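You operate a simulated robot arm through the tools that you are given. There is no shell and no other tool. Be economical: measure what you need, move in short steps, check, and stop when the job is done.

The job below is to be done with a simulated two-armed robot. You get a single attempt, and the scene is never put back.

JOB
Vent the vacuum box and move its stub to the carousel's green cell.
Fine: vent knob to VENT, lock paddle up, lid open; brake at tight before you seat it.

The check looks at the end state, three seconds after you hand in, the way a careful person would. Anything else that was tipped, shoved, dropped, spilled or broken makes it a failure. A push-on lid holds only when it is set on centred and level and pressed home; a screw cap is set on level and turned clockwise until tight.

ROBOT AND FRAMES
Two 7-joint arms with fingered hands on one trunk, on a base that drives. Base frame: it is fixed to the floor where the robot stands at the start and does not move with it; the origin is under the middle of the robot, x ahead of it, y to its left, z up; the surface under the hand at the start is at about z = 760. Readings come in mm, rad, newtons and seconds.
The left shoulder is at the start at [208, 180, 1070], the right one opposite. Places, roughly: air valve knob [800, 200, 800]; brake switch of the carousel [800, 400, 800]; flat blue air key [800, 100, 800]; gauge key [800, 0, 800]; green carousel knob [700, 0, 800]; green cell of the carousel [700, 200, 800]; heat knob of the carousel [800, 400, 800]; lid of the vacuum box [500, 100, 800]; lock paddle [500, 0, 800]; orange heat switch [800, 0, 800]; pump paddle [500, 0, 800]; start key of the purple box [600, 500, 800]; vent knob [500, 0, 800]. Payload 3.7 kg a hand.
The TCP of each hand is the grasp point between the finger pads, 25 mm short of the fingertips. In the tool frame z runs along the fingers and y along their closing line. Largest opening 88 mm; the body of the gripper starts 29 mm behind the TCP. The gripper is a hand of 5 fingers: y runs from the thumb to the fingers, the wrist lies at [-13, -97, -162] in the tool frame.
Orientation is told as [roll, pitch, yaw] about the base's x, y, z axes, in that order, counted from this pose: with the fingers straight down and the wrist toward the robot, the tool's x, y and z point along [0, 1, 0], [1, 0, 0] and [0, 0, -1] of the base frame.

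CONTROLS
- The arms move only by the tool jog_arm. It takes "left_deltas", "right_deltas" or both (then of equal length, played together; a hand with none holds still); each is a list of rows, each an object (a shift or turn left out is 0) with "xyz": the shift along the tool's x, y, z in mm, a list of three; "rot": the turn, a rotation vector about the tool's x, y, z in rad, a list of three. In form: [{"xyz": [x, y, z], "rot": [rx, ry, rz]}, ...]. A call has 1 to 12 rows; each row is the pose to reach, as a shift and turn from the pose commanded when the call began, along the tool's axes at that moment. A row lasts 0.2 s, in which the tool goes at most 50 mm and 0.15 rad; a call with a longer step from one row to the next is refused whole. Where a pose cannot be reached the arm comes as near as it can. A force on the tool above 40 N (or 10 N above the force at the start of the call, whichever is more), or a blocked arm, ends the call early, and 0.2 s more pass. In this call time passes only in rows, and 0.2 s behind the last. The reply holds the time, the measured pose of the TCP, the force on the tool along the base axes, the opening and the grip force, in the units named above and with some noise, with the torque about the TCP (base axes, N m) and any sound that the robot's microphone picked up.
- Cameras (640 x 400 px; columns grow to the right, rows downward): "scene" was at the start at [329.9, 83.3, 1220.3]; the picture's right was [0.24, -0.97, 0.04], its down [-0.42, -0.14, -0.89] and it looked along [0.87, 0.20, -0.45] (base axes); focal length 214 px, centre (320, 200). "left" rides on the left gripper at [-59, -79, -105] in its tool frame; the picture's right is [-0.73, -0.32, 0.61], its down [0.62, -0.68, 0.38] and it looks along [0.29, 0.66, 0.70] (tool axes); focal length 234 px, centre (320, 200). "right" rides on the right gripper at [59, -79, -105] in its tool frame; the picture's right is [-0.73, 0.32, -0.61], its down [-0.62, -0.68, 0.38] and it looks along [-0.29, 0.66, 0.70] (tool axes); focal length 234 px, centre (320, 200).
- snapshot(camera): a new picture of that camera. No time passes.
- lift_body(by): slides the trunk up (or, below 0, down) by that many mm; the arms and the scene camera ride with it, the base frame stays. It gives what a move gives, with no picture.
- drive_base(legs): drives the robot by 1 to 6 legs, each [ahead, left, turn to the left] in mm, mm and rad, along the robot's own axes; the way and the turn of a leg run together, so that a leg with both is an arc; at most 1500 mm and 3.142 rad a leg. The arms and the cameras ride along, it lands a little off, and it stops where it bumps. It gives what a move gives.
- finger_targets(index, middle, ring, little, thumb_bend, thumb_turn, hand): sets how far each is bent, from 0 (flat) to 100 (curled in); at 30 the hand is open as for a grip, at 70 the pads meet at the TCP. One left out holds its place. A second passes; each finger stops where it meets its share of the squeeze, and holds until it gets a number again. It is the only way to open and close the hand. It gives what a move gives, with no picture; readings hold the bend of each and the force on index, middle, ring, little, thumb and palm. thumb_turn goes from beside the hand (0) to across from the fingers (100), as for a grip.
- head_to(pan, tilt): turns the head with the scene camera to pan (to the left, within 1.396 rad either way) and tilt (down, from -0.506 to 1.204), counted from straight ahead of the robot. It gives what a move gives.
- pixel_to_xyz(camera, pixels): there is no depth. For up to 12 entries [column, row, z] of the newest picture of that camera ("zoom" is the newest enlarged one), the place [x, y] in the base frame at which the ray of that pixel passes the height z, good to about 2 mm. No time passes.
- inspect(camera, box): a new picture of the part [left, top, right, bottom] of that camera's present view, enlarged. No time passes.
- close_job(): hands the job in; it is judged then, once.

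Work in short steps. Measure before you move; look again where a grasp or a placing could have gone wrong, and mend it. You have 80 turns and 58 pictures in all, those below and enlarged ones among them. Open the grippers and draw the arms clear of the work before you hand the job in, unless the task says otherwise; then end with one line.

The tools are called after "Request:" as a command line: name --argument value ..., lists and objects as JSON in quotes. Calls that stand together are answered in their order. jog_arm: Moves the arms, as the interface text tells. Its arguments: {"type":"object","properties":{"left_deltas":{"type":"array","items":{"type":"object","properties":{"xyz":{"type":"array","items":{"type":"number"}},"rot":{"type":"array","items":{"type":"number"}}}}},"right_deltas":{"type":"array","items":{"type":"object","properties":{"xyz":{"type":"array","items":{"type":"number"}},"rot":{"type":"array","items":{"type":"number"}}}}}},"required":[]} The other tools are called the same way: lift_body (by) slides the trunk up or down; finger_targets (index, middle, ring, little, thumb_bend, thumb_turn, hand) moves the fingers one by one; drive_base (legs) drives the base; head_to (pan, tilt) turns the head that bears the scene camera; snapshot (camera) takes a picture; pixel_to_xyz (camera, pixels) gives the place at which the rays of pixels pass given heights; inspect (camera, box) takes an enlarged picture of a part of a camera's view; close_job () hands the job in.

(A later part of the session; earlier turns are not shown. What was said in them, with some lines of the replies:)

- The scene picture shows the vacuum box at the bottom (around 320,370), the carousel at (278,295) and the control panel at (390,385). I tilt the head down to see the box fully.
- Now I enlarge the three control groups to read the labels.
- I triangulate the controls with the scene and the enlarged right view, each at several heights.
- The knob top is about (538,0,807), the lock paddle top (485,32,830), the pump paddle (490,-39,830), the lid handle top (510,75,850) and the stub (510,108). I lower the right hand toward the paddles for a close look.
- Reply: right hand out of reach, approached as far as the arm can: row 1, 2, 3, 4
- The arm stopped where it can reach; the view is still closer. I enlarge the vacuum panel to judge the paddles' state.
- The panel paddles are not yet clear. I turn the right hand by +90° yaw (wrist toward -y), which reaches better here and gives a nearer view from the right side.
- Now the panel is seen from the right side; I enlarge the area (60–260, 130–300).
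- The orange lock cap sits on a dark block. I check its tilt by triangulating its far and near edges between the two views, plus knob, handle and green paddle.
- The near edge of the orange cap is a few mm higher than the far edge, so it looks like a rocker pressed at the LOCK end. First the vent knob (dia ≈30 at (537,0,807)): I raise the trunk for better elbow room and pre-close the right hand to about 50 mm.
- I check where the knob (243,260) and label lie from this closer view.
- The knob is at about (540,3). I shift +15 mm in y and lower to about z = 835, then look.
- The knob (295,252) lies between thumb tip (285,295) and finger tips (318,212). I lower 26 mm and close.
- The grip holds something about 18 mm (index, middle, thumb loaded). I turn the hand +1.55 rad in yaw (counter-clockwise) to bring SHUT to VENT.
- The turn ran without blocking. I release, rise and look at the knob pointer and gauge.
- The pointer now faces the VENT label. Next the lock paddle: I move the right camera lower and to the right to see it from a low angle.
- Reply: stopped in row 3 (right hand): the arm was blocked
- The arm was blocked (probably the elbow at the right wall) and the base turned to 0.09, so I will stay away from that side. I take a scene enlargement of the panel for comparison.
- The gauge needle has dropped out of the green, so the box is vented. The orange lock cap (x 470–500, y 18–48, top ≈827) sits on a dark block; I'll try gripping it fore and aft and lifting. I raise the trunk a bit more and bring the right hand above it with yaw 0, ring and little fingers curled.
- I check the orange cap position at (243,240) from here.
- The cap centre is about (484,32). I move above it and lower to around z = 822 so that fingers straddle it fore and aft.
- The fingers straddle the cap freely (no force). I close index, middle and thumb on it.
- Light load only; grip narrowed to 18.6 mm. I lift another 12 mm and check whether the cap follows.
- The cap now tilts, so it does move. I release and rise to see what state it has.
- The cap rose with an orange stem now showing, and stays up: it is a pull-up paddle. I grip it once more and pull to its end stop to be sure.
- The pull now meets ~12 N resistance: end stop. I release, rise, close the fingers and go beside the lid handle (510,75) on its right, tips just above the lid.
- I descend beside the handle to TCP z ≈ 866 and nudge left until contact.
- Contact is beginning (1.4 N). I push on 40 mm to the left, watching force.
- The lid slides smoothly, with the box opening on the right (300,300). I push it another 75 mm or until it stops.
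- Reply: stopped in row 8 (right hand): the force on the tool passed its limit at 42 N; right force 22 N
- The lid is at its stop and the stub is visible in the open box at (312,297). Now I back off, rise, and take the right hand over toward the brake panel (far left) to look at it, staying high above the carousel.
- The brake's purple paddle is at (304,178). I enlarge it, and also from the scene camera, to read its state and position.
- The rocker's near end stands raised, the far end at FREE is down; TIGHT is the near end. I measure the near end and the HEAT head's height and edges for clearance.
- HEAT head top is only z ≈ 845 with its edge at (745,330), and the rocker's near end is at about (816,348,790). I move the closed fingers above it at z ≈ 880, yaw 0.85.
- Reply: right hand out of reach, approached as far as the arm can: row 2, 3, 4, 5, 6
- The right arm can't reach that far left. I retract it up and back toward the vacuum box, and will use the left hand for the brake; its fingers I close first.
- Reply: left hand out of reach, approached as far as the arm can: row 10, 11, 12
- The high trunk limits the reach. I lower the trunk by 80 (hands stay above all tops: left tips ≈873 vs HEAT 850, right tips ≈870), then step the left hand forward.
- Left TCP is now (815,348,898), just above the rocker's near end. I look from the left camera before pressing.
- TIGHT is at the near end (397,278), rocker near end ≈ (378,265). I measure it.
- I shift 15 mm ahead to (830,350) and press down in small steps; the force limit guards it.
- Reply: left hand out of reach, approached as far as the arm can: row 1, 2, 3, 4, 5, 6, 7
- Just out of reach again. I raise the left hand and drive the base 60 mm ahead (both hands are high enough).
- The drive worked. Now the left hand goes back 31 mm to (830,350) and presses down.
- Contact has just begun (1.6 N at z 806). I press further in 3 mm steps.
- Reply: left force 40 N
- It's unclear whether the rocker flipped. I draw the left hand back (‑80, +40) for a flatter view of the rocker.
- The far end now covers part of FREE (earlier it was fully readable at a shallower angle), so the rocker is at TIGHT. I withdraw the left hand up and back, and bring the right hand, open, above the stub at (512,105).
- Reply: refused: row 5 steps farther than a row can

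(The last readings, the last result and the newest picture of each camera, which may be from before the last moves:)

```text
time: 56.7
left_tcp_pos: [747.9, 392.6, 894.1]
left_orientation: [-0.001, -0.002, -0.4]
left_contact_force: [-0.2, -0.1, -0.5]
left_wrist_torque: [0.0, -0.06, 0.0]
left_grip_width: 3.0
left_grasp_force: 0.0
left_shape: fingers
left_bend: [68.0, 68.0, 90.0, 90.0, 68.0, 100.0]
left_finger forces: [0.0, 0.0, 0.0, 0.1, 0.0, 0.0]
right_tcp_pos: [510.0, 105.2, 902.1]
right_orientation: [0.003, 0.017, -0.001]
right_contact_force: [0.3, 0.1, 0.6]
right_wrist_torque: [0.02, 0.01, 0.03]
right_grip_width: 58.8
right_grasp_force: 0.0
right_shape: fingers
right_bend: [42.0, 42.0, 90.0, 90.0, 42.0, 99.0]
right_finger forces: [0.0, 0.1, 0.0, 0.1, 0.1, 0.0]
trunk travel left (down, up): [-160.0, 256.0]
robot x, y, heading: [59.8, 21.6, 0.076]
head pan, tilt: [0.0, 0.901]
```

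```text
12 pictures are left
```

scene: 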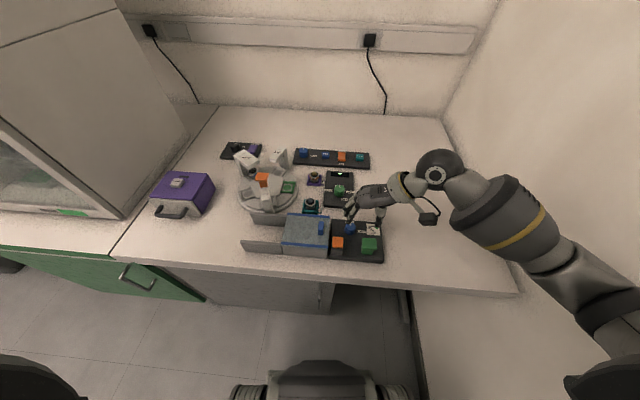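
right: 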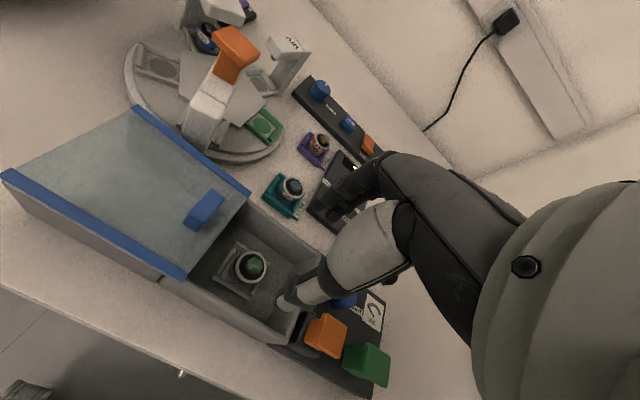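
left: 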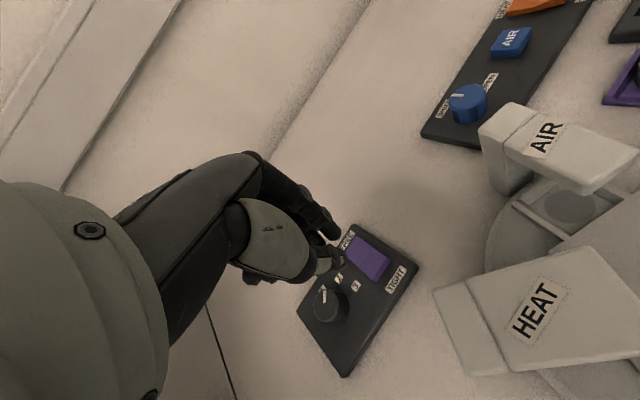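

The stub top is at (250,265), in a small U-tray. I measure it and retract the left arm with gentler steps.

Request:
jog_arm --left_deltas '[{"xyz": [0, 0, -45]}, {"xyz": [0, -20, -85]}, {"xyz": [-5, -60, -110]}, {"xyz": [-10, -100, -130]}, {"xyz": [-15, -140, -145]}, {"xyz": [-20, -185, -145]}, {"xyz": [-20, -230, -145]}]'

Request:
pixel_to_xyz --camera "right" --pixels '[[250, 265, 795], [250, 265, 815], [234, 268, 800], [268, 263, 800], [250, 190, 830], [185, 278, 830], [320, 255, 820], [245, 200, 820], [213, 289, 775]]'

Request:
inspect --camera "right" --box '[180, 200, 340, 340]'

```text
time: 58.3
left_tcp_pos: [528.7, 463.4, 1040.0]
left_orientation: [0.001, -0.003, -0.401]
left_contact_force: [-0.7, -0.4, 0.1]
left_wrist_torque: [0.0, 0.02, -0.01]
left_grip_width: 2.5
left_grasp_force: 0.1
left_shape: fingers
left_bend: [68.0, 68.0, 90.0, 90.0, 68.0, 100.0]
left_finger forces: [0.0, 0.1, 0.0, 0.0, 0.1, 0.0]
right_tcp_pos: [511.4, 106.6, 901.1]
right_orientation: [0.007, 0.014, 0.0]
right_contact_force: [-0.4, 1.3, 0.4]
right_wrist_torque: [-0.03, -0.03, 0.01]
right_grip_width: 58.7
right_grasp_force: 0.0
right_shape: fingers
right_bend: [42.0, 42.0, 90.0, 90.0, 42.0, 99.0]
right_finger forces: [0.0, 0.0, 0.0, 0.0, 0.0, 0.1]
trunk travel left (down, up): [-160.0, 256.0]
robot x, y, heading: [63.2, 24.1, 0.081]
head pan, tilt: [0.0, 0.901]
```

```text
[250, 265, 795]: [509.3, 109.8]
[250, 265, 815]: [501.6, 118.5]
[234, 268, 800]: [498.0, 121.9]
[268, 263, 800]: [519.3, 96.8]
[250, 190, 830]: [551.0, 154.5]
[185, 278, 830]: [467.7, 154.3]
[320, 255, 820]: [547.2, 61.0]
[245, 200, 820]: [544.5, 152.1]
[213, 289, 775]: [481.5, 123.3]
```

```text
2.86 times, centred on (260, 270) of right
```

zoom: 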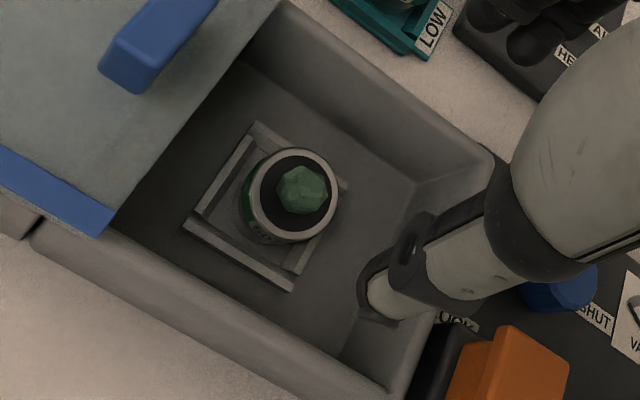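

The stub's ring is about (509,110) near z 797, box inner walls around x 472–547, y 63–155. I pre-close to ~47 mm and lower to z ≈ 845, then look.

Request:
finger_targets --hand "right" --index 47 --middle 47 --thumb_bend 47 --ring 95 --little 95

Request:
jog_arm --right_deltas '[{"xyz": [4, -1.5, 20]}, {"xyz": [4, -1.5, 40]}, {"xyz": [4, -1.5, 56]}]'

Request:
snapshot --camera "right"

```text
time: 59.3
left_tcp_pos: [529.6, 464.1, 1038.0]
left_orientation: [0.0, -0.001, -0.401]
left_contact_force: [0.6, -0.6, 0.3]
left_wrist_torque: [-0.03, 0.04, 0.01]
left_grip_width: 2.7
left_grasp_force: 0.1
left_shape: fingers
left_bend: [68.0, 68.0, 90.0, 90.0, 68.0, 100.0]
left_finger forces: [0.1, 0.0, 0.0, 0.1, 0.1, 0.0]
right_tcp_pos: [510.7, 105.7, 901.4]
right_orientation: [0.006, 0.014, 0.001]
right_contact_force: [-1.0, 0.2, 0.8]
right_wrist_torque: [0.0, -0.01, -0.03]
right_grip_width: 48.5
right_grasp_force: 0.0
right_shape: fingers
right_bend: [47.0, 47.0, 95.0, 95.0, 47.0, 100.0]
right_finger forces: [0.1, 0.0, 0.1, 0.0, 0.1, 0.1]
trunk travel left (down, up): [-160.0, 256.0]
robot x, y, heading: [57.5, 22.5, 0.079]
head pan, tilt: [0.0, 0.901]
```

```text
time: 60.1
left_tcp_pos: [528.8, 463.9, 1038.2]
left_orientation: [0.0, 0.002, -0.401]
left_contact_force: [0.3, 0.0, -0.5]
left_wrist_torque: [0.02, -0.02, 0.03]
left_grip_width: 2.8
left_grasp_force: 0.0
left_shape: fingers
left_bend: [68.0, 68.0, 90.0, 90.0, 68.0, 100.0]
left_finger forces: [0.0, 0.0, 0.0, 0.0, 0.1, 0.0]
right_tcp_pos: [508.6, 108.8, 845.7]
right_orientation: [0.007, 0.015, 0.001]
right_contact_force: [0.1, -0.2, 0.2]
right_wrist_torque: [0.02, 0.04, -0.02]
right_grip_width: 48.6
right_grasp_force: 0.1
right_shape: fingers
right_bend: [47.0, 47.0, 95.0, 95.0, 47.0, 100.0]
right_finger forces: [0.0, 0.0, 0.1, 0.0, 0.1, 0.0]
trunk travel left (down, up): [-160.0, 256.0]
robot x, y, heading: [60.4, 21.9, 0.077]
head pan, tilt: [0.0, 0.901]
```

```text
10 pictures are left
```

right: 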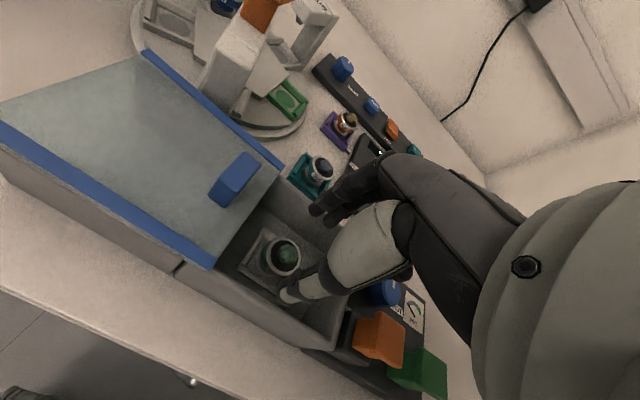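

The stub (284,255) is where the TCP projects (286,255): centred. I descend 38 mm in small steps and close.

Request:
jog_arm --right_deltas '[{"xyz": [0, 0, 15]}, {"xyz": [0, 0, 26]}, {"xyz": [0, 0, 33]}, {"xyz": [0, 0, 39]}]'

Request:
finger_targets --hand "right" --index 66 --middle 66 --thumb_bend 66

Request:
snapshot --camera "right"

```text
time: 60.5
left_tcp_pos: [528.5, 462.8, 1038.3]
left_orientation: [0.0, 0.0, -0.402]
left_contact_force: [-0.2, -0.6, -0.7]
left_wrist_torque: [0.0, 0.02, -0.01]
left_grip_width: 2.6
left_grasp_force: 0.0
left_shape: fingers
left_bend: [68.0, 68.0, 90.0, 90.0, 68.0, 100.0]
left_finger forces: [0.0, 0.0, 0.0, 0.0, 0.0, 0.0]
right_tcp_pos: [513.2, 111.8, 837.0]
right_orientation: [0.028, -0.003, -0.002]
right_contact_force: [0.0, -2.1, 20.4]
right_wrist_torque: [-0.1, 0.73, 0.02]
right_grip_width: 53.2
right_grasp_force: 10.5
right_shape: fingers
right_bend: [47.0, 48.0, 95.0, 95.0, 43.0, 100.0]
right_finger forces: [0.4, 1.2, 0.1, 0.0, 19.0, 0.0]
trunk travel left (down, up): [-160.0, 256.0]
robot x, y, heading: [59.2, 20.8, 0.079]
head pan, tilt: [0.0, 0.901]
stopped in row 2 (right hand): the force on the tool passed its limit at 50 N (the readings are from after the stop); the commanded pose is now the measured one
```

```text
time: 61.5
left_tcp_pos: [527.2, 462.6, 1039.0]
left_orientation: [0.003, -0.004, -0.402]
left_contact_force: [-0.1, 0.6, -0.3]
left_wrist_torque: [0.01, 0.01, 0.0]
left_grip_width: 2.6
left_grasp_force: 0.1
left_shape: fingers
left_bend: [68.0, 68.0, 90.0, 90.0, 68.0, 100.0]
left_finger forces: [0.0, 0.0, 0.0, 0.0, 0.0, 0.0]
right_tcp_pos: [511.1, 113.1, 837.3]
right_orientation: [0.026, -0.005, -0.003]
right_contact_force: [-4.9, 0.3, 33.1]
right_wrist_torque: [-0.02, 1.56, -0.01]
right_grip_width: 30.4
right_grasp_force: 17.0
right_shape: fingers
right_bend: [66.0, 66.0, 95.0, 95.0, 50.0, 100.0]
right_finger forces: [0.0, 0.0, 0.0, 0.1, 34.6, 0.1]
trunk travel left (down, up): [-160.0, 256.0]
robot x, y, heading: [59.5, 21.6, 0.079]
head pan, tilt: [0.0, 0.901]
```

```text
9 pictures are left
```

right: 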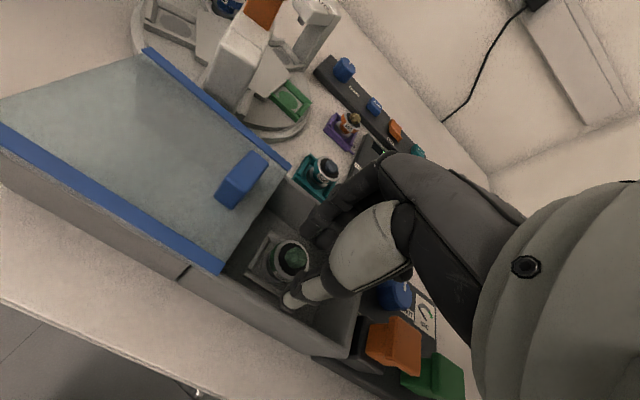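

The thumb (19–35 N) met the near wall of the box; the stub still stands upright. I raise, reopen, and turn the hand to yaw 0.8 so that the thumb comes down toward the roomy box corner.

Request:
jog_arm --right_deltas '[{"xyz": [0, 0, -20]}, {"xyz": [0, 0, -40]}]'

Request:
finger_targets --hand "right" --index 47 --middle 47 --thumb_bend 49 --ring 100 --little 100

Request:
jog_arm --right_deltas '[{"rot": [0, 0, -0.14]}, {"rot": [0, 0, -0.28]}, {"rot": [0, 0, -0.42]}, {"rot": [0, 0, -0.56]}, {"rot": [0, 0, -0.7]}, {"rot": [0, 0, -0.8]}]'

Request:
snapshot --camera "right"

```text
time: 62.1
left_tcp_pos: [528.3, 463.1, 1037.6]
left_orientation: [0.001, 0.0, -0.402]
left_contact_force: [-0.7, 0.3, -0.1]
left_wrist_torque: [0.02, -0.04, 0.01]
left_grip_width: 3.0
left_grasp_force: 0.1
left_shape: fingers
left_bend: [68.0, 68.0, 90.0, 90.0, 68.0, 100.0]
left_finger forces: [0.0, 0.0, 0.1, 0.0, 0.0, 0.1]
right_tcp_pos: [512.8, 110.3, 873.8]
right_orientation: [0.021, 0.004, -0.007]
right_contact_force: [-0.5, 0.5, 0.2]
right_wrist_torque: [-0.01, 0.0, 0.01]
right_grip_width: 7.1
right_grasp_force: 0.1
right_shape: fingers
right_bend: [66.0, 66.0, 95.0, 95.0, 66.0, 100.0]
right_finger forces: [0.0, 0.0, 0.1, 0.1, 0.0, 0.0]
trunk travel left (down, up): [-160.0, 256.0]
robot x, y, heading: [56.0, 24.5, 0.078]
head pan, tilt: [0.0, 0.901]
```

```text
time: 63.1
left_tcp_pos: [528.9, 462.7, 1038.1]
left_orientation: [0.0, 0.0, -0.401]
left_contact_force: [-0.1, 0.0, -0.7]
left_wrist_torque: [0.02, -0.04, 0.0]
left_grip_width: 2.7
left_grasp_force: 0.1
left_shape: fingers
left_bend: [68.0, 68.0, 90.0, 90.0, 68.0, 100.0]
left_finger forces: [0.1, 0.0, 0.1, 0.1, 0.1, 0.1]
right_tcp_pos: [512.1, 110.7, 874.2]
right_orientation: [0.022, 0.003, -0.005]
right_contact_force: [0.3, 0.2, 0.5]
right_wrist_torque: [0.0, 0.0, 0.01]
right_grip_width: 45.6
right_grasp_force: 0.0
right_shape: fingers
right_bend: [47.0, 47.0, 100.0, 100.0, 49.0, 100.0]
right_finger forces: [0.0, 0.1, 0.0, 0.0, 0.0, 0.0]
trunk travel left (down, up): [-160.0, 256.0]
robot x, y, heading: [62.0, 25.1, 0.076]
head pan, tilt: [0.0, 0.901]
```

```text
time: 64.5
left_tcp_pos: [527.8, 464.2, 1038.6]
left_orientation: [-0.001, -0.001, -0.402]
left_contact_force: [0.0, -0.2, -0.4]
left_wrist_torque: [0.03, 0.01, -0.03]
left_grip_width: 2.7
left_grasp_force: 0.0
left_shape: fingers
left_bend: [68.0, 68.0, 90.0, 90.0, 68.0, 100.0]
left_finger forces: [0.1, 0.1, 0.0, 0.0, 0.1, 0.1]
right_tcp_pos: [512.2, 111.2, 875.9]
right_orientation: [0.015, -0.017, 0.799]
right_contact_force: [-0.2, -0.4, 0.7]
right_wrist_torque: [0.0, -0.01, 0.0]
right_grip_width: 45.5
right_grasp_force: 0.1
right_shape: fingers
right_bend: [47.0, 47.0, 100.0, 100.0, 49.0, 100.0]
right_finger forces: [0.0, 0.0, 0.0, 0.0, 0.1, 0.1]
trunk travel left (down, up): [-160.0, 256.0]
robot x, y, heading: [61.4, 25.1, 0.081]
head pan, tilt: [0.0, 0.901]
```

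```text
8 pictures are left
```

right: 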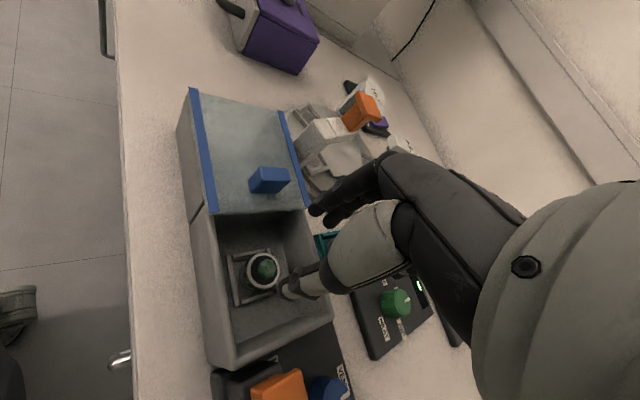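

I measure the stub from this view (263,269) and some wall edges.

Request:
pixel_to_xyz --camera "right" --pixels '[[263, 269, 795], [263, 269, 800], [268, 262, 797], [212, 216, 822], [305, 211, 822], [218, 362, 822], [331, 318, 822], [234, 340, 822]]'

```text
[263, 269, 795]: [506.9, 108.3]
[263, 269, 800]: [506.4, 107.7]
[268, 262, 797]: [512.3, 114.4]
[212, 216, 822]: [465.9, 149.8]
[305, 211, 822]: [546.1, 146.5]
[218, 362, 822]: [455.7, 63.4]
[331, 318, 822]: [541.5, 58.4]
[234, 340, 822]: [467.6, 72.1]
```

The stub sits ~7 mm toward the thumb from the TCP axis. I shift that and descend in small steps, force guarded.

Request:
jog_arm --right_deltas '[{"xyz": [0, -7, 15]}, {"xyz": [0, -7, 28]}, {"xyz": [0, -7, 38]}, {"xyz": [0, -7, 47]}, {"xyz": [0, -7, 55]}, {"xyz": [0, -7, 62]}, {"xyz": [0, -7, 67]}]'

```text
time: 66.2
left_tcp_pos: [528.2, 462.9, 1038.1]
left_orientation: [0.002, 0.001, -0.402]
left_contact_force: [-0.7, 0.6, -0.7]
left_wrist_torque: [-0.03, 0.02, 0.02]
left_grip_width: 2.8
left_grasp_force: 0.1
left_shape: fingers
left_bend: [68.0, 68.0, 90.0, 90.0, 68.0, 100.0]
left_finger forces: [0.0, 0.0, 0.0, 0.0, 0.0, 0.0]
right_tcp_pos: [507.6, 107.8, 808.3]
right_orientation: [0.017, -0.015, 0.798]
right_contact_force: [-4.3, 0.2, 2.4]
right_wrist_torque: [0.07, -0.12, 0.08]
right_grip_width: 45.3
right_grasp_force: 1.8
right_shape: fingers
right_bend: [47.0, 48.0, 100.0, 100.0, 49.0, 100.0]
right_finger forces: [0.0, 4.3, 0.1, 0.1, 0.0, 0.1]
trunk travel left (down, up): [-160.0, 256.0]
robot x, y, heading: [54.4, 26.9, 0.079]
head pan, tilt: [0.0, 0.901]
```

Down to z = 808 with only the middle finger lightly brushing the far wall (4 N). I close on the stub.

Request:
finger_targets --hand "right" --index 68 --middle 68 --thumb_bend 68

Request:
inspect --camera "right" --box '[200, 170, 400, 330]'

```text
time: 67.2
left_tcp_pos: [529.0, 462.3, 1036.8]
left_orientation: [0.001, 0.0, -0.4]
left_contact_force: [-0.7, 0.4, 0.6]
left_wrist_torque: [0.01, 0.0, 0.01]
left_grip_width: 2.5
left_grasp_force: 0.1
left_shape: fingers
left_bend: [68.0, 68.0, 90.0, 90.0, 68.0, 100.0]
left_finger forces: [0.0, 0.1, 0.0, 0.0, 0.1, 0.0]
right_tcp_pos: [507.6, 107.8, 808.4]
right_orientation: [0.016, -0.016, 0.795]
right_contact_force: [1.6, 0.1, 0.1]
right_wrist_torque: [0.02, -0.05, -0.01]
right_grip_width: 22.1
right_grasp_force: 8.0
right_shape: fingers
right_bend: [61.0, 63.0, 100.0, 100.0, 59.0, 100.0]
right_finger forces: [4.3, 4.3, 0.1, 0.0, 7.0, 0.0]
trunk travel left (down, up): [-160.0, 256.0]
robot x, y, heading: [61.6, 24.6, 0.077]
head pan, tilt: [0.0, 0.901]
```

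```text
2.50 times, centred on (300, 250) of right
```

zoom: 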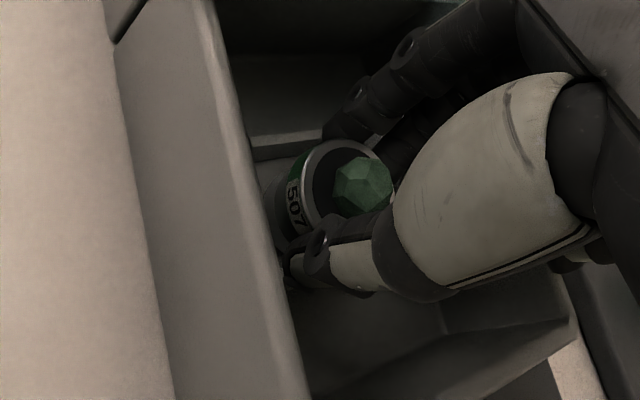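

The stub "507" is held (4/4/7 N, width 22). I lift it straight up and move toward the carousel at a safe height.

Request:
jog_arm --right_deltas '[{"xyz": [0, 0, -8]}, {"xyz": [0, 0, -20]}, {"xyz": [0, 0, -50]}, {"xyz": [0, 0, -90]}, {"xyz": [-5, 10, -125]}, {"xyz": [-25, 35, -130]}, {"xyz": [-42, 62, -130]}, {"xyz": [-58, 87, -130]}]'

Request:
snapshot --camera "right"

```text
time: 69.0
left_tcp_pos: [529.4, 463.1, 1037.0]
left_orientation: [-0.001, -0.001, -0.401]
left_contact_force: [-0.7, 0.6, -0.9]
left_wrist_torque: [-0.01, 0.02, -0.03]
left_grip_width: 2.6
left_grasp_force: 0.1
left_shape: fingers
left_bend: [68.0, 68.0, 90.0, 90.0, 68.0, 100.0]
left_finger forces: [0.0, 0.0, 0.0, 0.1, 0.0, 0.0]
right_tcp_pos: [612.0, 125.8, 938.7]
right_orientation: [0.018, -0.014, 0.796]
right_contact_force: [0.6, 0.4, 0.2]
right_wrist_torque: [-0.02, -0.02, -0.03]
right_grip_width: 21.9
right_grasp_force: 7.0
right_shape: fingers
right_bend: [61.0, 63.0, 100.0, 100.0, 59.0, 100.0]
right_finger forces: [3.9, 3.7, 0.1, 0.0, 7.4, 0.1]
trunk travel left (down, up): [-160.0, 256.0]
robot x, y, heading: [57.1, 26.0, 0.076]
head pan, tilt: [0.0, 0.901]
```

```text
6 pictures are left
```

right: 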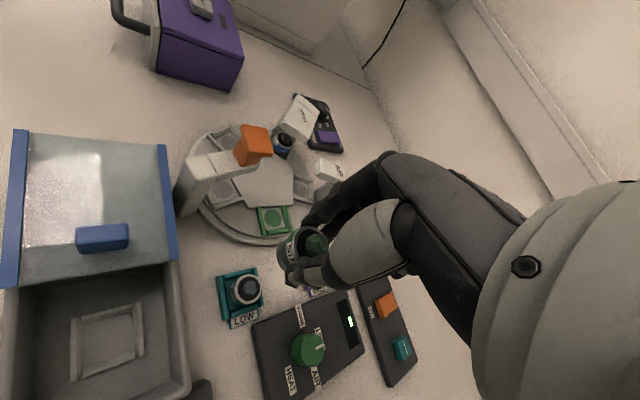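

The stub is held; the green cell's circle is at (274,218), orange gauge head at (253,145). I measure them.

Request:
pixel_to_xyz --camera "right" --pixels '[[274, 218, 775], [274, 218, 785], [274, 218, 795], [255, 160, 870], [245, 143, 880], [327, 168, 860], [245, 290, 800], [258, 207, 785], [290, 232, 785], [320, 290, 800]]'

Request:
inspect --camera "right" --box '[180, 120, 360, 310]'

```text
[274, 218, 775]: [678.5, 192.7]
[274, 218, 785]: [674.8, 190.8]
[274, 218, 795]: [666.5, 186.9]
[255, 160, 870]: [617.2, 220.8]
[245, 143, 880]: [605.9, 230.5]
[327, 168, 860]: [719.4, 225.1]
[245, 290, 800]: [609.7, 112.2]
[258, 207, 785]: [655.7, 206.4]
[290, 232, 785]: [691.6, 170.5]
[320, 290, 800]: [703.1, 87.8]
```

```text
2.11 times, centred on (270, 215) of right
```

zoom: 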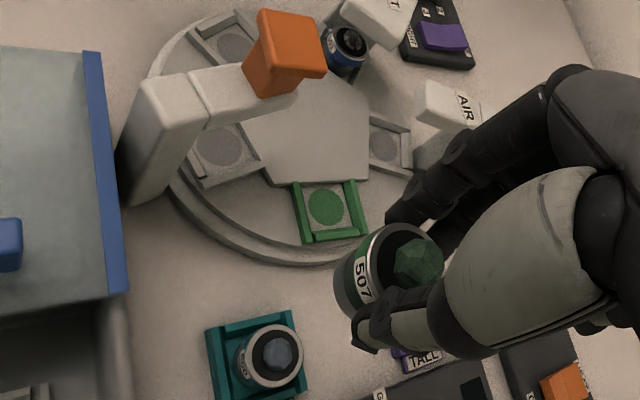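

The cell centre is about (676,191), its rails open toward the carousel's centre (+y). Gap between orange head (x ≤ 655) and AIR head (x ≥ 712) suits the fingers at yaw 1.4, so I go above the cell with that yaw, still high.

Request:
jog_arm --right_deltas '[{"xyz": [0, 20, 0], "rot": [0, 0, -0.12]}, {"xyz": [0, 40, 0], "rot": [0, 0, -0.24]}, {"xyz": [0, 60, 0], "rot": [0, 0, -0.36]}, {"xyz": [0, 78, 0], "rot": [0, 0, -0.48]}, {"xyz": [-0.6, 91, 8], "rot": [0, 0, -0.6]}]'

Request:
snapshot --camera "right"

```text
time: 70.2
left_tcp_pos: [529.4, 464.1, 1037.4]
left_orientation: [0.0, -0.001, -0.402]
left_contact_force: [-0.1, -0.2, 0.8]
left_wrist_torque: [-0.02, 0.0, 0.04]
left_grip_width: 2.8
left_grasp_force: 0.0
left_shape: fingers
left_bend: [68.0, 68.0, 90.0, 90.0, 68.0, 100.0]
left_finger forces: [0.0, 0.0, 0.0, 0.0, 0.0, 0.1]
right_tcp_pos: [674.1, 191.2, 932.3]
right_orientation: [0.006, -0.022, 1.398]
right_contact_force: [0.5, 0.1, 0.1]
right_wrist_torque: [0.02, -0.01, -0.01]
right_grip_width: 22.0
right_grasp_force: 7.7
right_shape: fingers
right_bend: [61.0, 63.0, 100.0, 100.0, 59.0, 100.0]
right_finger forces: [3.9, 3.7, 0.1, 0.0, 7.5, 0.0]
trunk travel left (down, up): [-160.0, 256.0]
robot x, y, heading: [61.5, 22.6, 0.079]
head pan, tilt: [0.0, 0.901]
```

```text
4 pictures are left
```

right: 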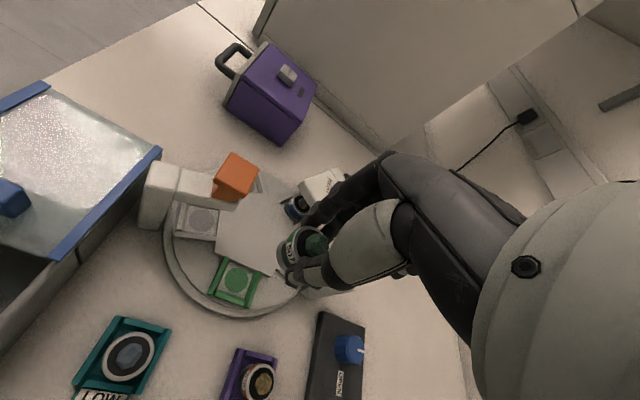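

The cell circle (237,281) nearly coincides with the TCP axis projection (238,275). I compute the remaining offset.

Request:
pixel_to_xyz --camera "right" --pixels '[[237, 281, 780], [237, 281, 790], [237.6, 275.4, 782], [235, 175, 850], [235, 175, 870], [252, 194, 840]]'

Request:
inspect --camera "right" --box '[140, 140, 380, 330]'

```text
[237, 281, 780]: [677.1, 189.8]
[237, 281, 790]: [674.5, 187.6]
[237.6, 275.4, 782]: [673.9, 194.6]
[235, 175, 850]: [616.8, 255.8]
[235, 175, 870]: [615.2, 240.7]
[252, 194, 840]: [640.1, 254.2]
```

```text
2.11 times, centred on (260, 235) of right
```

zoom: 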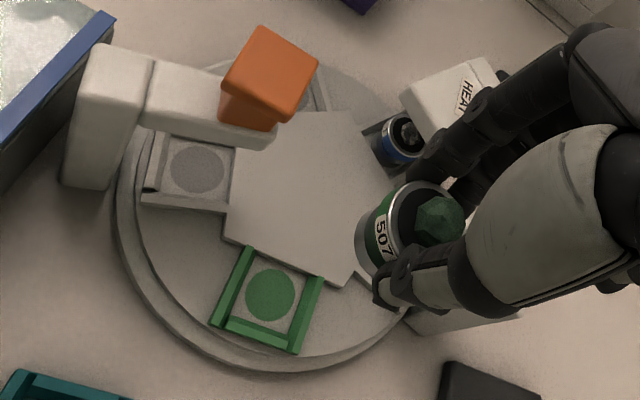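

Remaining offset is about (+2.4,−1.8) mm with a slight tilt to correct. I apply both and descend to z ≈ 836, just above the rails.

Request:
jog_arm --right_deltas '[{"xyz": [-2.6, -1.3, 20], "rot": [-0.012, 0.02, 0]}, {"xyz": [-2.6, -1.3, 45], "rot": [-0.012, 0.02, 0]}, {"xyz": [-2.6, -1.3, 70], "rot": [-0.012, 0.02, 0]}, {"xyz": [-2.6, -1.3, 86], "rot": [-0.012, 0.02, 0]}, {"xyz": [-2.6, -1.3, 96], "rot": [-0.012, 0.02, 0]}]'

Request:
inspect --camera "right" --box '[190, 170, 370, 320]'

```text
time: 71.3
left_tcp_pos: [529.8, 463.6, 1036.8]
left_orientation: [0.0, -0.001, -0.403]
left_contact_force: [-0.2, 0.4, 0.3]
left_wrist_torque: [-0.01, 0.04, 0.04]
left_grip_width: 2.6
left_grasp_force: 0.0
left_shape: fingers
left_bend: [68.0, 68.0, 90.0, 90.0, 68.0, 100.0]
left_finger forces: [0.0, 0.0, 0.0, 0.0, 0.1, 0.1]
right_tcp_pos: [675.9, 190.5, 834.8]
right_orientation: [0.027, -0.034, 1.398]
right_contact_force: [-0.5, 0.1, -0.8]
right_wrist_torque: [0.01, -0.01, -0.01]
right_grip_width: 22.0
right_grasp_force: 7.7
right_shape: fingers
right_bend: [61.0, 63.0, 100.0, 100.0, 59.0, 100.0]
right_finger forces: [4.0, 3.6, 0.0, 0.1, 7.3, 0.0]
trunk travel left (down, up): [-160.0, 256.0]
robot x, y, heading: [56.8, 21.7, 0.075]
head pan, tilt: [0.0, 0.901]
```

```text
2.67 times, centred on (280, 245) of right
```

zoom: 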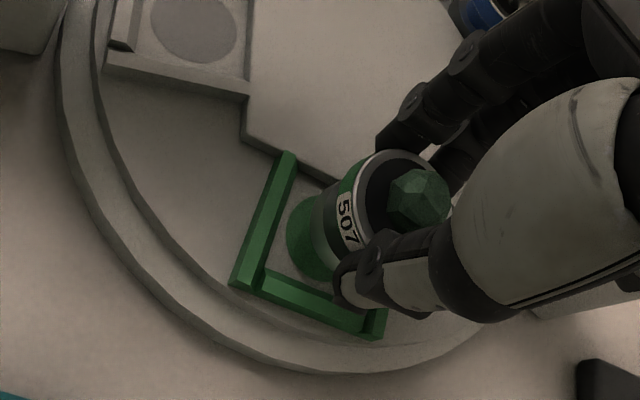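

The stub hangs just above the cell, about 2 mm too far toward +y and slightly tilted (my tilt fix went the wrong way). I correct both and lower to z ≈ 821, reading the force.

Request:
jog_arm --right_deltas '[{"xyz": [0.6, -2.2, 0], "rot": [0.018, -0.011, 0]}, {"xyz": [0.6, -2.2, 5], "rot": [0.018, -0.011, 0]}, {"xyz": [0.6, -2.2, 9], "rot": [0.018, -0.011, 0]}, {"xyz": [0.6, -2.2, 13], "rot": [0.018, -0.011, 0]}]'

```text
time: 72.3
left_tcp_pos: [528.6, 462.6, 1037.2]
left_orientation: [-0.001, 0.001, -0.402]
left_contact_force: [-0.4, 0.2, 0.1]
left_wrist_torque: [-0.02, -0.02, 0.01]
left_grip_width: 2.6
left_grasp_force: 0.2
left_shape: fingers
left_bend: [68.0, 68.0, 90.0, 90.0, 68.0, 100.0]
left_finger forces: [0.0, 0.1, 0.0, 0.1, 0.0, 0.1]
right_tcp_pos: [675.5, 189.6, 822.4]
right_orientation: [0.013, -0.017, 1.397]
right_contact_force: [0.0, 0.7, 0.1]
right_wrist_torque: [0.05, 0.02, 0.01]
right_grip_width: 21.9
right_grasp_force: 7.4
right_shape: fingers
right_bend: [61.0, 63.0, 100.0, 100.0, 59.0, 100.0]
right_finger forces: [4.2, 3.9, 0.0, 0.0, 7.2, 0.0]
trunk travel left (down, up): [-160.0, 256.0]
robot x, y, heading: [61.0, 24.6, 0.079]
head pan, tilt: [0.0, 0.901]
```

Orientation is right and there is no contact yet at 822. I go down another 5 mm.

Request:
jog_arm --right_deltas '[{"xyz": [0, -0.5, 2.5]}, {"xyz": [0, -0.5, 5]}]'

```text
time: 73.0
left_tcp_pos: [528.4, 463.2, 1039.5]
left_orientation: [0.004, -0.001, -0.402]
left_contact_force: [0.2, 0.1, 0.4]
left_wrist_torque: [-0.01, 0.01, 0.03]
left_grip_width: 2.6
left_grasp_force: 0.0
left_shape: fingers
left_bend: [68.0, 68.0, 90.0, 90.0, 68.0, 100.0]
left_finger forces: [0.1, 0.1, 0.0, 0.0, 0.0, 0.1]
right_tcp_pos: [674.5, 189.7, 819.8]
right_orientation: [0.013, -0.018, 1.399]
right_contact_force: [-0.1, 2.7, 7.3]
right_wrist_torque: [0.06, -0.05, -0.03]
right_grip_width: 22.2
right_grasp_force: 8.5
right_shape: fingers
right_bend: [61.0, 63.0, 100.0, 100.0, 59.0, 100.0]
right_finger forces: [5.1, 4.7, 0.0, 0.0, 7.2, 0.0]
trunk travel left (down, up): [-160.0, 256.0]
robot x, y, heading: [56.2, 20.8, 0.08]
head pan, tilt: [0.0, 0.901]
```

Contact at z ≈ 819.5 (7 N up, 2.7 N toward +y): floor or outer rail. I look once.

Request:
inspect --camera "right" --box '[220, 170, 370, 310]'

```text
2.86 times, centred on (295, 240) of right
```

zoom: 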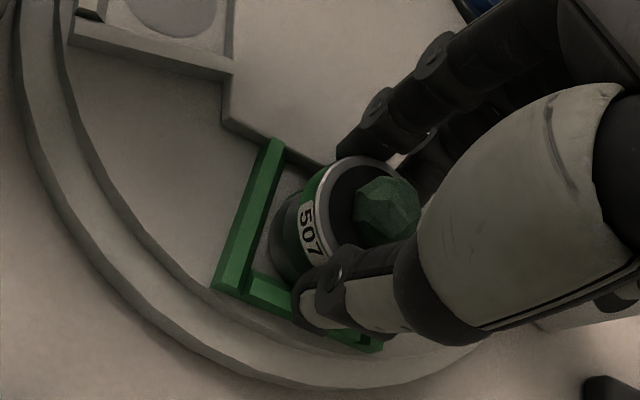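

The stub sits inside the side rail but close to the outer rail (thumb side), matching the +y push. I ease 2 mm toward +y, then lower a bit more and watch the force.

Request:
jog_arm --right_deltas '[{"xyz": [0, 1, 0]}, {"xyz": [0, 2, 0]}, {"xyz": [0, 2, 1.5]}, {"xyz": [0, 2, 3]}]'

```text
time: 74.0
left_tcp_pos: [529.2, 463.1, 1037.0]
left_orientation: [0.001, -0.001, -0.401]
left_contact_force: [-0.4, 0.4, 0.5]
left_wrist_torque: [0.01, -0.01, 0.01]
left_grip_width: 2.6
left_grasp_force: 0.1
left_shape: fingers
left_bend: [68.0, 68.0, 90.0, 90.0, 68.0, 100.0]
left_finger forces: [0.0, 0.0, 0.0, 0.0, 0.1, 0.0]
right_tcp_pos: [674.1, 190.7, 813.1]
right_orientation: [0.015, -0.014, 1.397]
right_contact_force: [-0.2, -0.9, 2.3]
right_wrist_torque: [-0.01, -0.02, 0.01]
right_grip_width: 17.6
right_grasp_force: 6.0
right_shape: fingers
right_bend: [63.0, 65.0, 100.0, 100.0, 61.0, 100.0]
right_finger forces: [3.3, 2.7, 0.1, 0.0, 5.7, 0.0]
trunk travel left (down, up): [-160.0, 256.0]
robot x, y, heading: [60.2, 21.5, 0.079]
head pan, tilt: [0.0, 0.901]
```

The hand went down to 813 with only 2 N and the fingers slid along the stub, so the stub rests on the cell floor. I open gently and evenly, then rise straight up.

Request:
finger_targets --hand "right" --index 51 --middle 51 --thumb_bend 51

```text
time: 75.0
left_tcp_pos: [530.3, 462.3, 1038.0]
left_orientation: [0.001, 0.0, -0.401]
left_contact_force: [-0.1, 0.9, 0.2]
left_wrist_torque: [0.02, 0.0, 0.04]
left_grip_width: 3.1
left_grasp_force: 0.0
left_shape: fingers
left_bend: [68.0, 68.0, 90.0, 90.0, 68.0, 100.0]
left_finger forces: [0.1, 0.0, 0.1, 0.0, 0.0, 0.1]
right_tcp_pos: [675.1, 191.8, 814.3]
right_orientation: [0.014, -0.017, 1.395]
right_contact_force: [0.7, 0.0, 1.2]
right_wrist_torque: [0.03, -0.01, -0.02]
right_grip_width: 38.9
right_grasp_force: 1.0
right_shape: fingers
right_bend: [51.0, 52.0, 100.0, 100.0, 51.0, 100.0]
right_finger forces: [0.0, 1.6, 0.0, 0.1, 0.0, 0.1]
trunk travel left (down, up): [-160.0, 256.0]
robot x, y, heading: [60.7, 22.8, 0.078]
head pan, tilt: [0.0, 0.901]
```

Released cleanly. I rise straight up 115 mm and use the last picture to check.

Request:
jog_arm --right_deltas '[{"xyz": [0, 0, -8]}, {"xyz": [0, 0, -20]}, {"xyz": [0, 0, -50]}, {"xyz": [0, 0, -85]}, {"xyz": [0, 0, -115]}]'

Request:
inspect --camera "right" --box '[170, 180, 330, 330]'

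```text
time: 76.2
left_tcp_pos: [528.9, 463.5, 1037.5]
left_orientation: [-0.002, -0.001, -0.402]
left_contact_force: [1.1, 0.0, -0.5]
left_wrist_torque: [-0.02, 0.0, -0.02]
left_grip_width: 2.6
left_grasp_force: 0.0
left_shape: fingers
left_bend: [68.0, 68.0, 90.0, 90.0, 68.0, 100.0]
left_finger forces: [0.0, 0.0, 0.0, 0.1, 0.0, 0.0]
right_tcp_pos: [675.7, 189.1, 930.0]
right_orientation: [0.013, -0.016, 1.397]
right_contact_force: [0.1, 0.4, 0.2]
right_wrist_torque: [0.02, -0.01, -0.04]
right_grip_width: 39.0
right_grasp_force: 0.0
right_shape: fingers
right_bend: [51.0, 51.0, 100.0, 100.0, 51.0, 100.0]
right_finger forces: [0.0, 0.0, 0.0, 0.1, 0.1, 0.0]
trunk travel left (down, up): [-160.0, 256.0]
robot x, y, heading: [63.1, 24.8, 0.076]
head pan, tilt: [0.0, 0.901]
```

```text
2.67 times, centred on (250, 255) of right
```

zoom: 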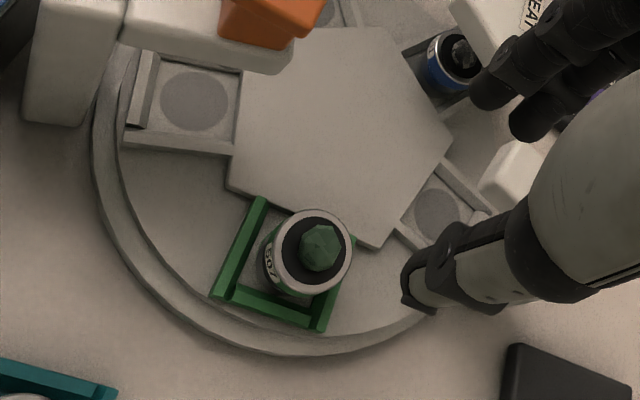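

The stub stands upright in the green cell inside the rails. I compute its centre against the cell's (676.5,189.3).

Request:
pixel_to_xyz --camera "zoom" --pixels '[[312, 252, 805], [312, 252, 810], [312, 252, 800], [226, 292, 788], [318, 325, 788], [262, 203, 788], [354, 238, 788], [238, 285, 786], [310, 312, 786]]'

```text
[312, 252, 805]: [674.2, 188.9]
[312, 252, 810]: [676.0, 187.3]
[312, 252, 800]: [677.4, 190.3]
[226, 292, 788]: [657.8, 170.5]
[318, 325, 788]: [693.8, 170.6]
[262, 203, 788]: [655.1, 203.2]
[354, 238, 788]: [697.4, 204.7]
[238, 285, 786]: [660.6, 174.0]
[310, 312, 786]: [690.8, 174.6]
```

Stub centre (675.5,189) agrees with the cell centre (676,189). I draw the right hand up and back, and open both hands.

Request:
jog_arm --right_deltas '[{"xyz": [0, 0, -45]}, {"xyz": [20, -30, -60]}, {"xyz": [45, -60, -60], "rot": [0, 0, 0.12]}, {"xyz": [70, -95, -60], "rot": [0, 0, 0.25]}, {"xyz": [96, -127, -60], "rot": [0, 0, 0.38]}]'

Request:
finger_targets --hand "right" --index 30 --middle 30 --ring 30 --little 30 --thumb_bend 30

Request:
finger_targets --hand "left" --index 30 --middle 30 --ring 30 --little 30 --thumb_bend 30

Request:
drive_base --legs '[[-120, 0, 0]]'

```text
time: 77.3
left_tcp_pos: [527.8, 463.5, 1037.7]
left_orientation: [0.001, -0.001, -0.403]
left_contact_force: [0.4, 0.6, 0.1]
left_wrist_torque: [-0.01, 0.03, 0.0]
left_grip_width: 2.7
left_grasp_force: 0.1
left_shape: fingers
left_bend: [68.0, 68.0, 90.0, 90.0, 68.0, 100.0]
left_finger forces: [0.0, 0.0, 0.0, 0.1, 0.0, 0.0]
right_tcp_pos: [559.8, 78.1, 988.8]
right_orientation: [0.019, -0.011, 1.014]
right_contact_force: [0.1, -0.1, -0.2]
right_wrist_torque: [-0.01, -0.02, 0.0]
right_grip_width: 39.0
right_grasp_force: 0.1
right_shape: fingers
right_bend: [51.0, 51.0, 100.0, 100.0, 51.0, 100.0]
right_finger forces: [0.0, 0.0, 0.1, 0.1, 0.0, 0.1]
trunk travel left (down, up): [-160.0, 256.0]
robot x, y, heading: [60.3, 23.2, 0.076]
head pan, tilt: [0.0, 0.901]
```

```text
time: 78.3
left_tcp_pos: [528.2, 463.9, 1036.8]
left_orientation: [0.001, 0.0, -0.403]
left_contact_force: [0.5, -0.3, -0.2]
left_wrist_torque: [0.03, 0.04, 0.03]
left_grip_width: 3.1
left_grasp_force: 0.1
left_shape: fingers
left_bend: [68.0, 68.0, 90.0, 90.0, 68.0, 100.0]
left_finger forces: [0.0, 0.0, 0.1, 0.0, 0.0, 0.0]
right_tcp_pos: [559.7, 79.5, 987.4]
right_orientation: [0.019, -0.011, 1.018]
right_contact_force: [-0.2, 0.0, 0.6]
right_wrist_torque: [0.0, 0.0, -0.03]
right_grip_width: 84.4
right_grasp_force: 0.0
right_shape: fingers
right_bend: [30.0, 30.0, 30.0, 30.0, 30.0, 98.0]
right_finger forces: [0.0, 0.0, 0.0, 0.0, 0.0, 0.1]
trunk travel left (down, up): [-160.0, 256.0]
robot x, y, heading: [58.9, 24.9, 0.081]
head pan, tilt: [0.0, 0.901]
```

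```text
time: 79.3
left_tcp_pos: [528.3, 463.1, 1036.8]
left_orientation: [0.001, 0.0, -0.402]
left_contact_force: [-1.1, -0.4, 0.5]
left_wrist_torque: [0.01, -0.02, 0.01]
left_grip_width: 84.4
left_grasp_force: 0.0
left_shape: fingers
left_bend: [30.0, 30.0, 30.0, 30.0, 30.0, 98.0]
left_finger forces: [0.0, 0.0, 0.0, 0.0, 0.1, 0.0]
right_tcp_pos: [559.8, 80.6, 987.3]
right_orientation: [0.02, -0.009, 1.018]
right_contact_force: [-1.0, -0.3, 0.9]
right_wrist_torque: [-0.01, 0.02, 0.01]
right_grip_width: 84.3
right_grasp_force: 0.0
right_shape: fingers
right_bend: [30.0, 30.0, 30.0, 30.0, 30.0, 98.0]
right_finger forces: [0.1, 0.1, 0.1, 0.0, 0.1, 0.1]
trunk travel left (down, up): [-160.0, 256.0]
robot x, y, heading: [61.2, 23.8, 0.082]
head pan, tilt: [0.0, 0.901]
```

```text
time: 80.6
left_tcp_pos: [408.0, 455.1, 1037.9]
left_orientation: [0.0, -0.003, -0.4]
left_contact_force: [-0.4, -0.3, -0.3]
left_wrist_torque: [-0.02, -0.01, 0.0]
left_grip_width: 84.5
left_grasp_force: 0.0
left_shape: fingers
left_bend: [30.0, 30.0, 30.0, 30.0, 30.0, 98.0]
left_finger forces: [0.0, 0.1, 0.0, 0.0, 0.0, 0.0]
right_tcp_pos: [441.3, 71.7, 989.0]
right_orientation: [0.019, -0.01, 1.02]
right_contact_force: [0.1, -0.5, 1.0]
right_wrist_torque: [-0.01, 0.0, -0.05]
right_grip_width: 84.5
right_grasp_force: 0.1
right_shape: fingers
right_bend: [30.0, 30.0, 30.0, 30.0, 30.0, 98.0]
right_finger forces: [0.1, 0.1, 0.0, 0.0, 0.0, 0.1]
trunk travel left (down, up): [-160.0, 256.0]
robot x, y, heading: [-60.9, 11.0, 0.085]
head pan, tilt: [0.0, 0.901]
```

Both hands are open and clear of the work, and every asked state is set, so I hand the job in.

Request:
close_job

```text
The job is handed in.
```

I vented the vacuum box and moved stub 507 to the carousel's green cell. The vent knob is at VENT, the lock paddle up, the lid open, and the brake was at TIGHT before I seated the stub; both hands are open and clear.
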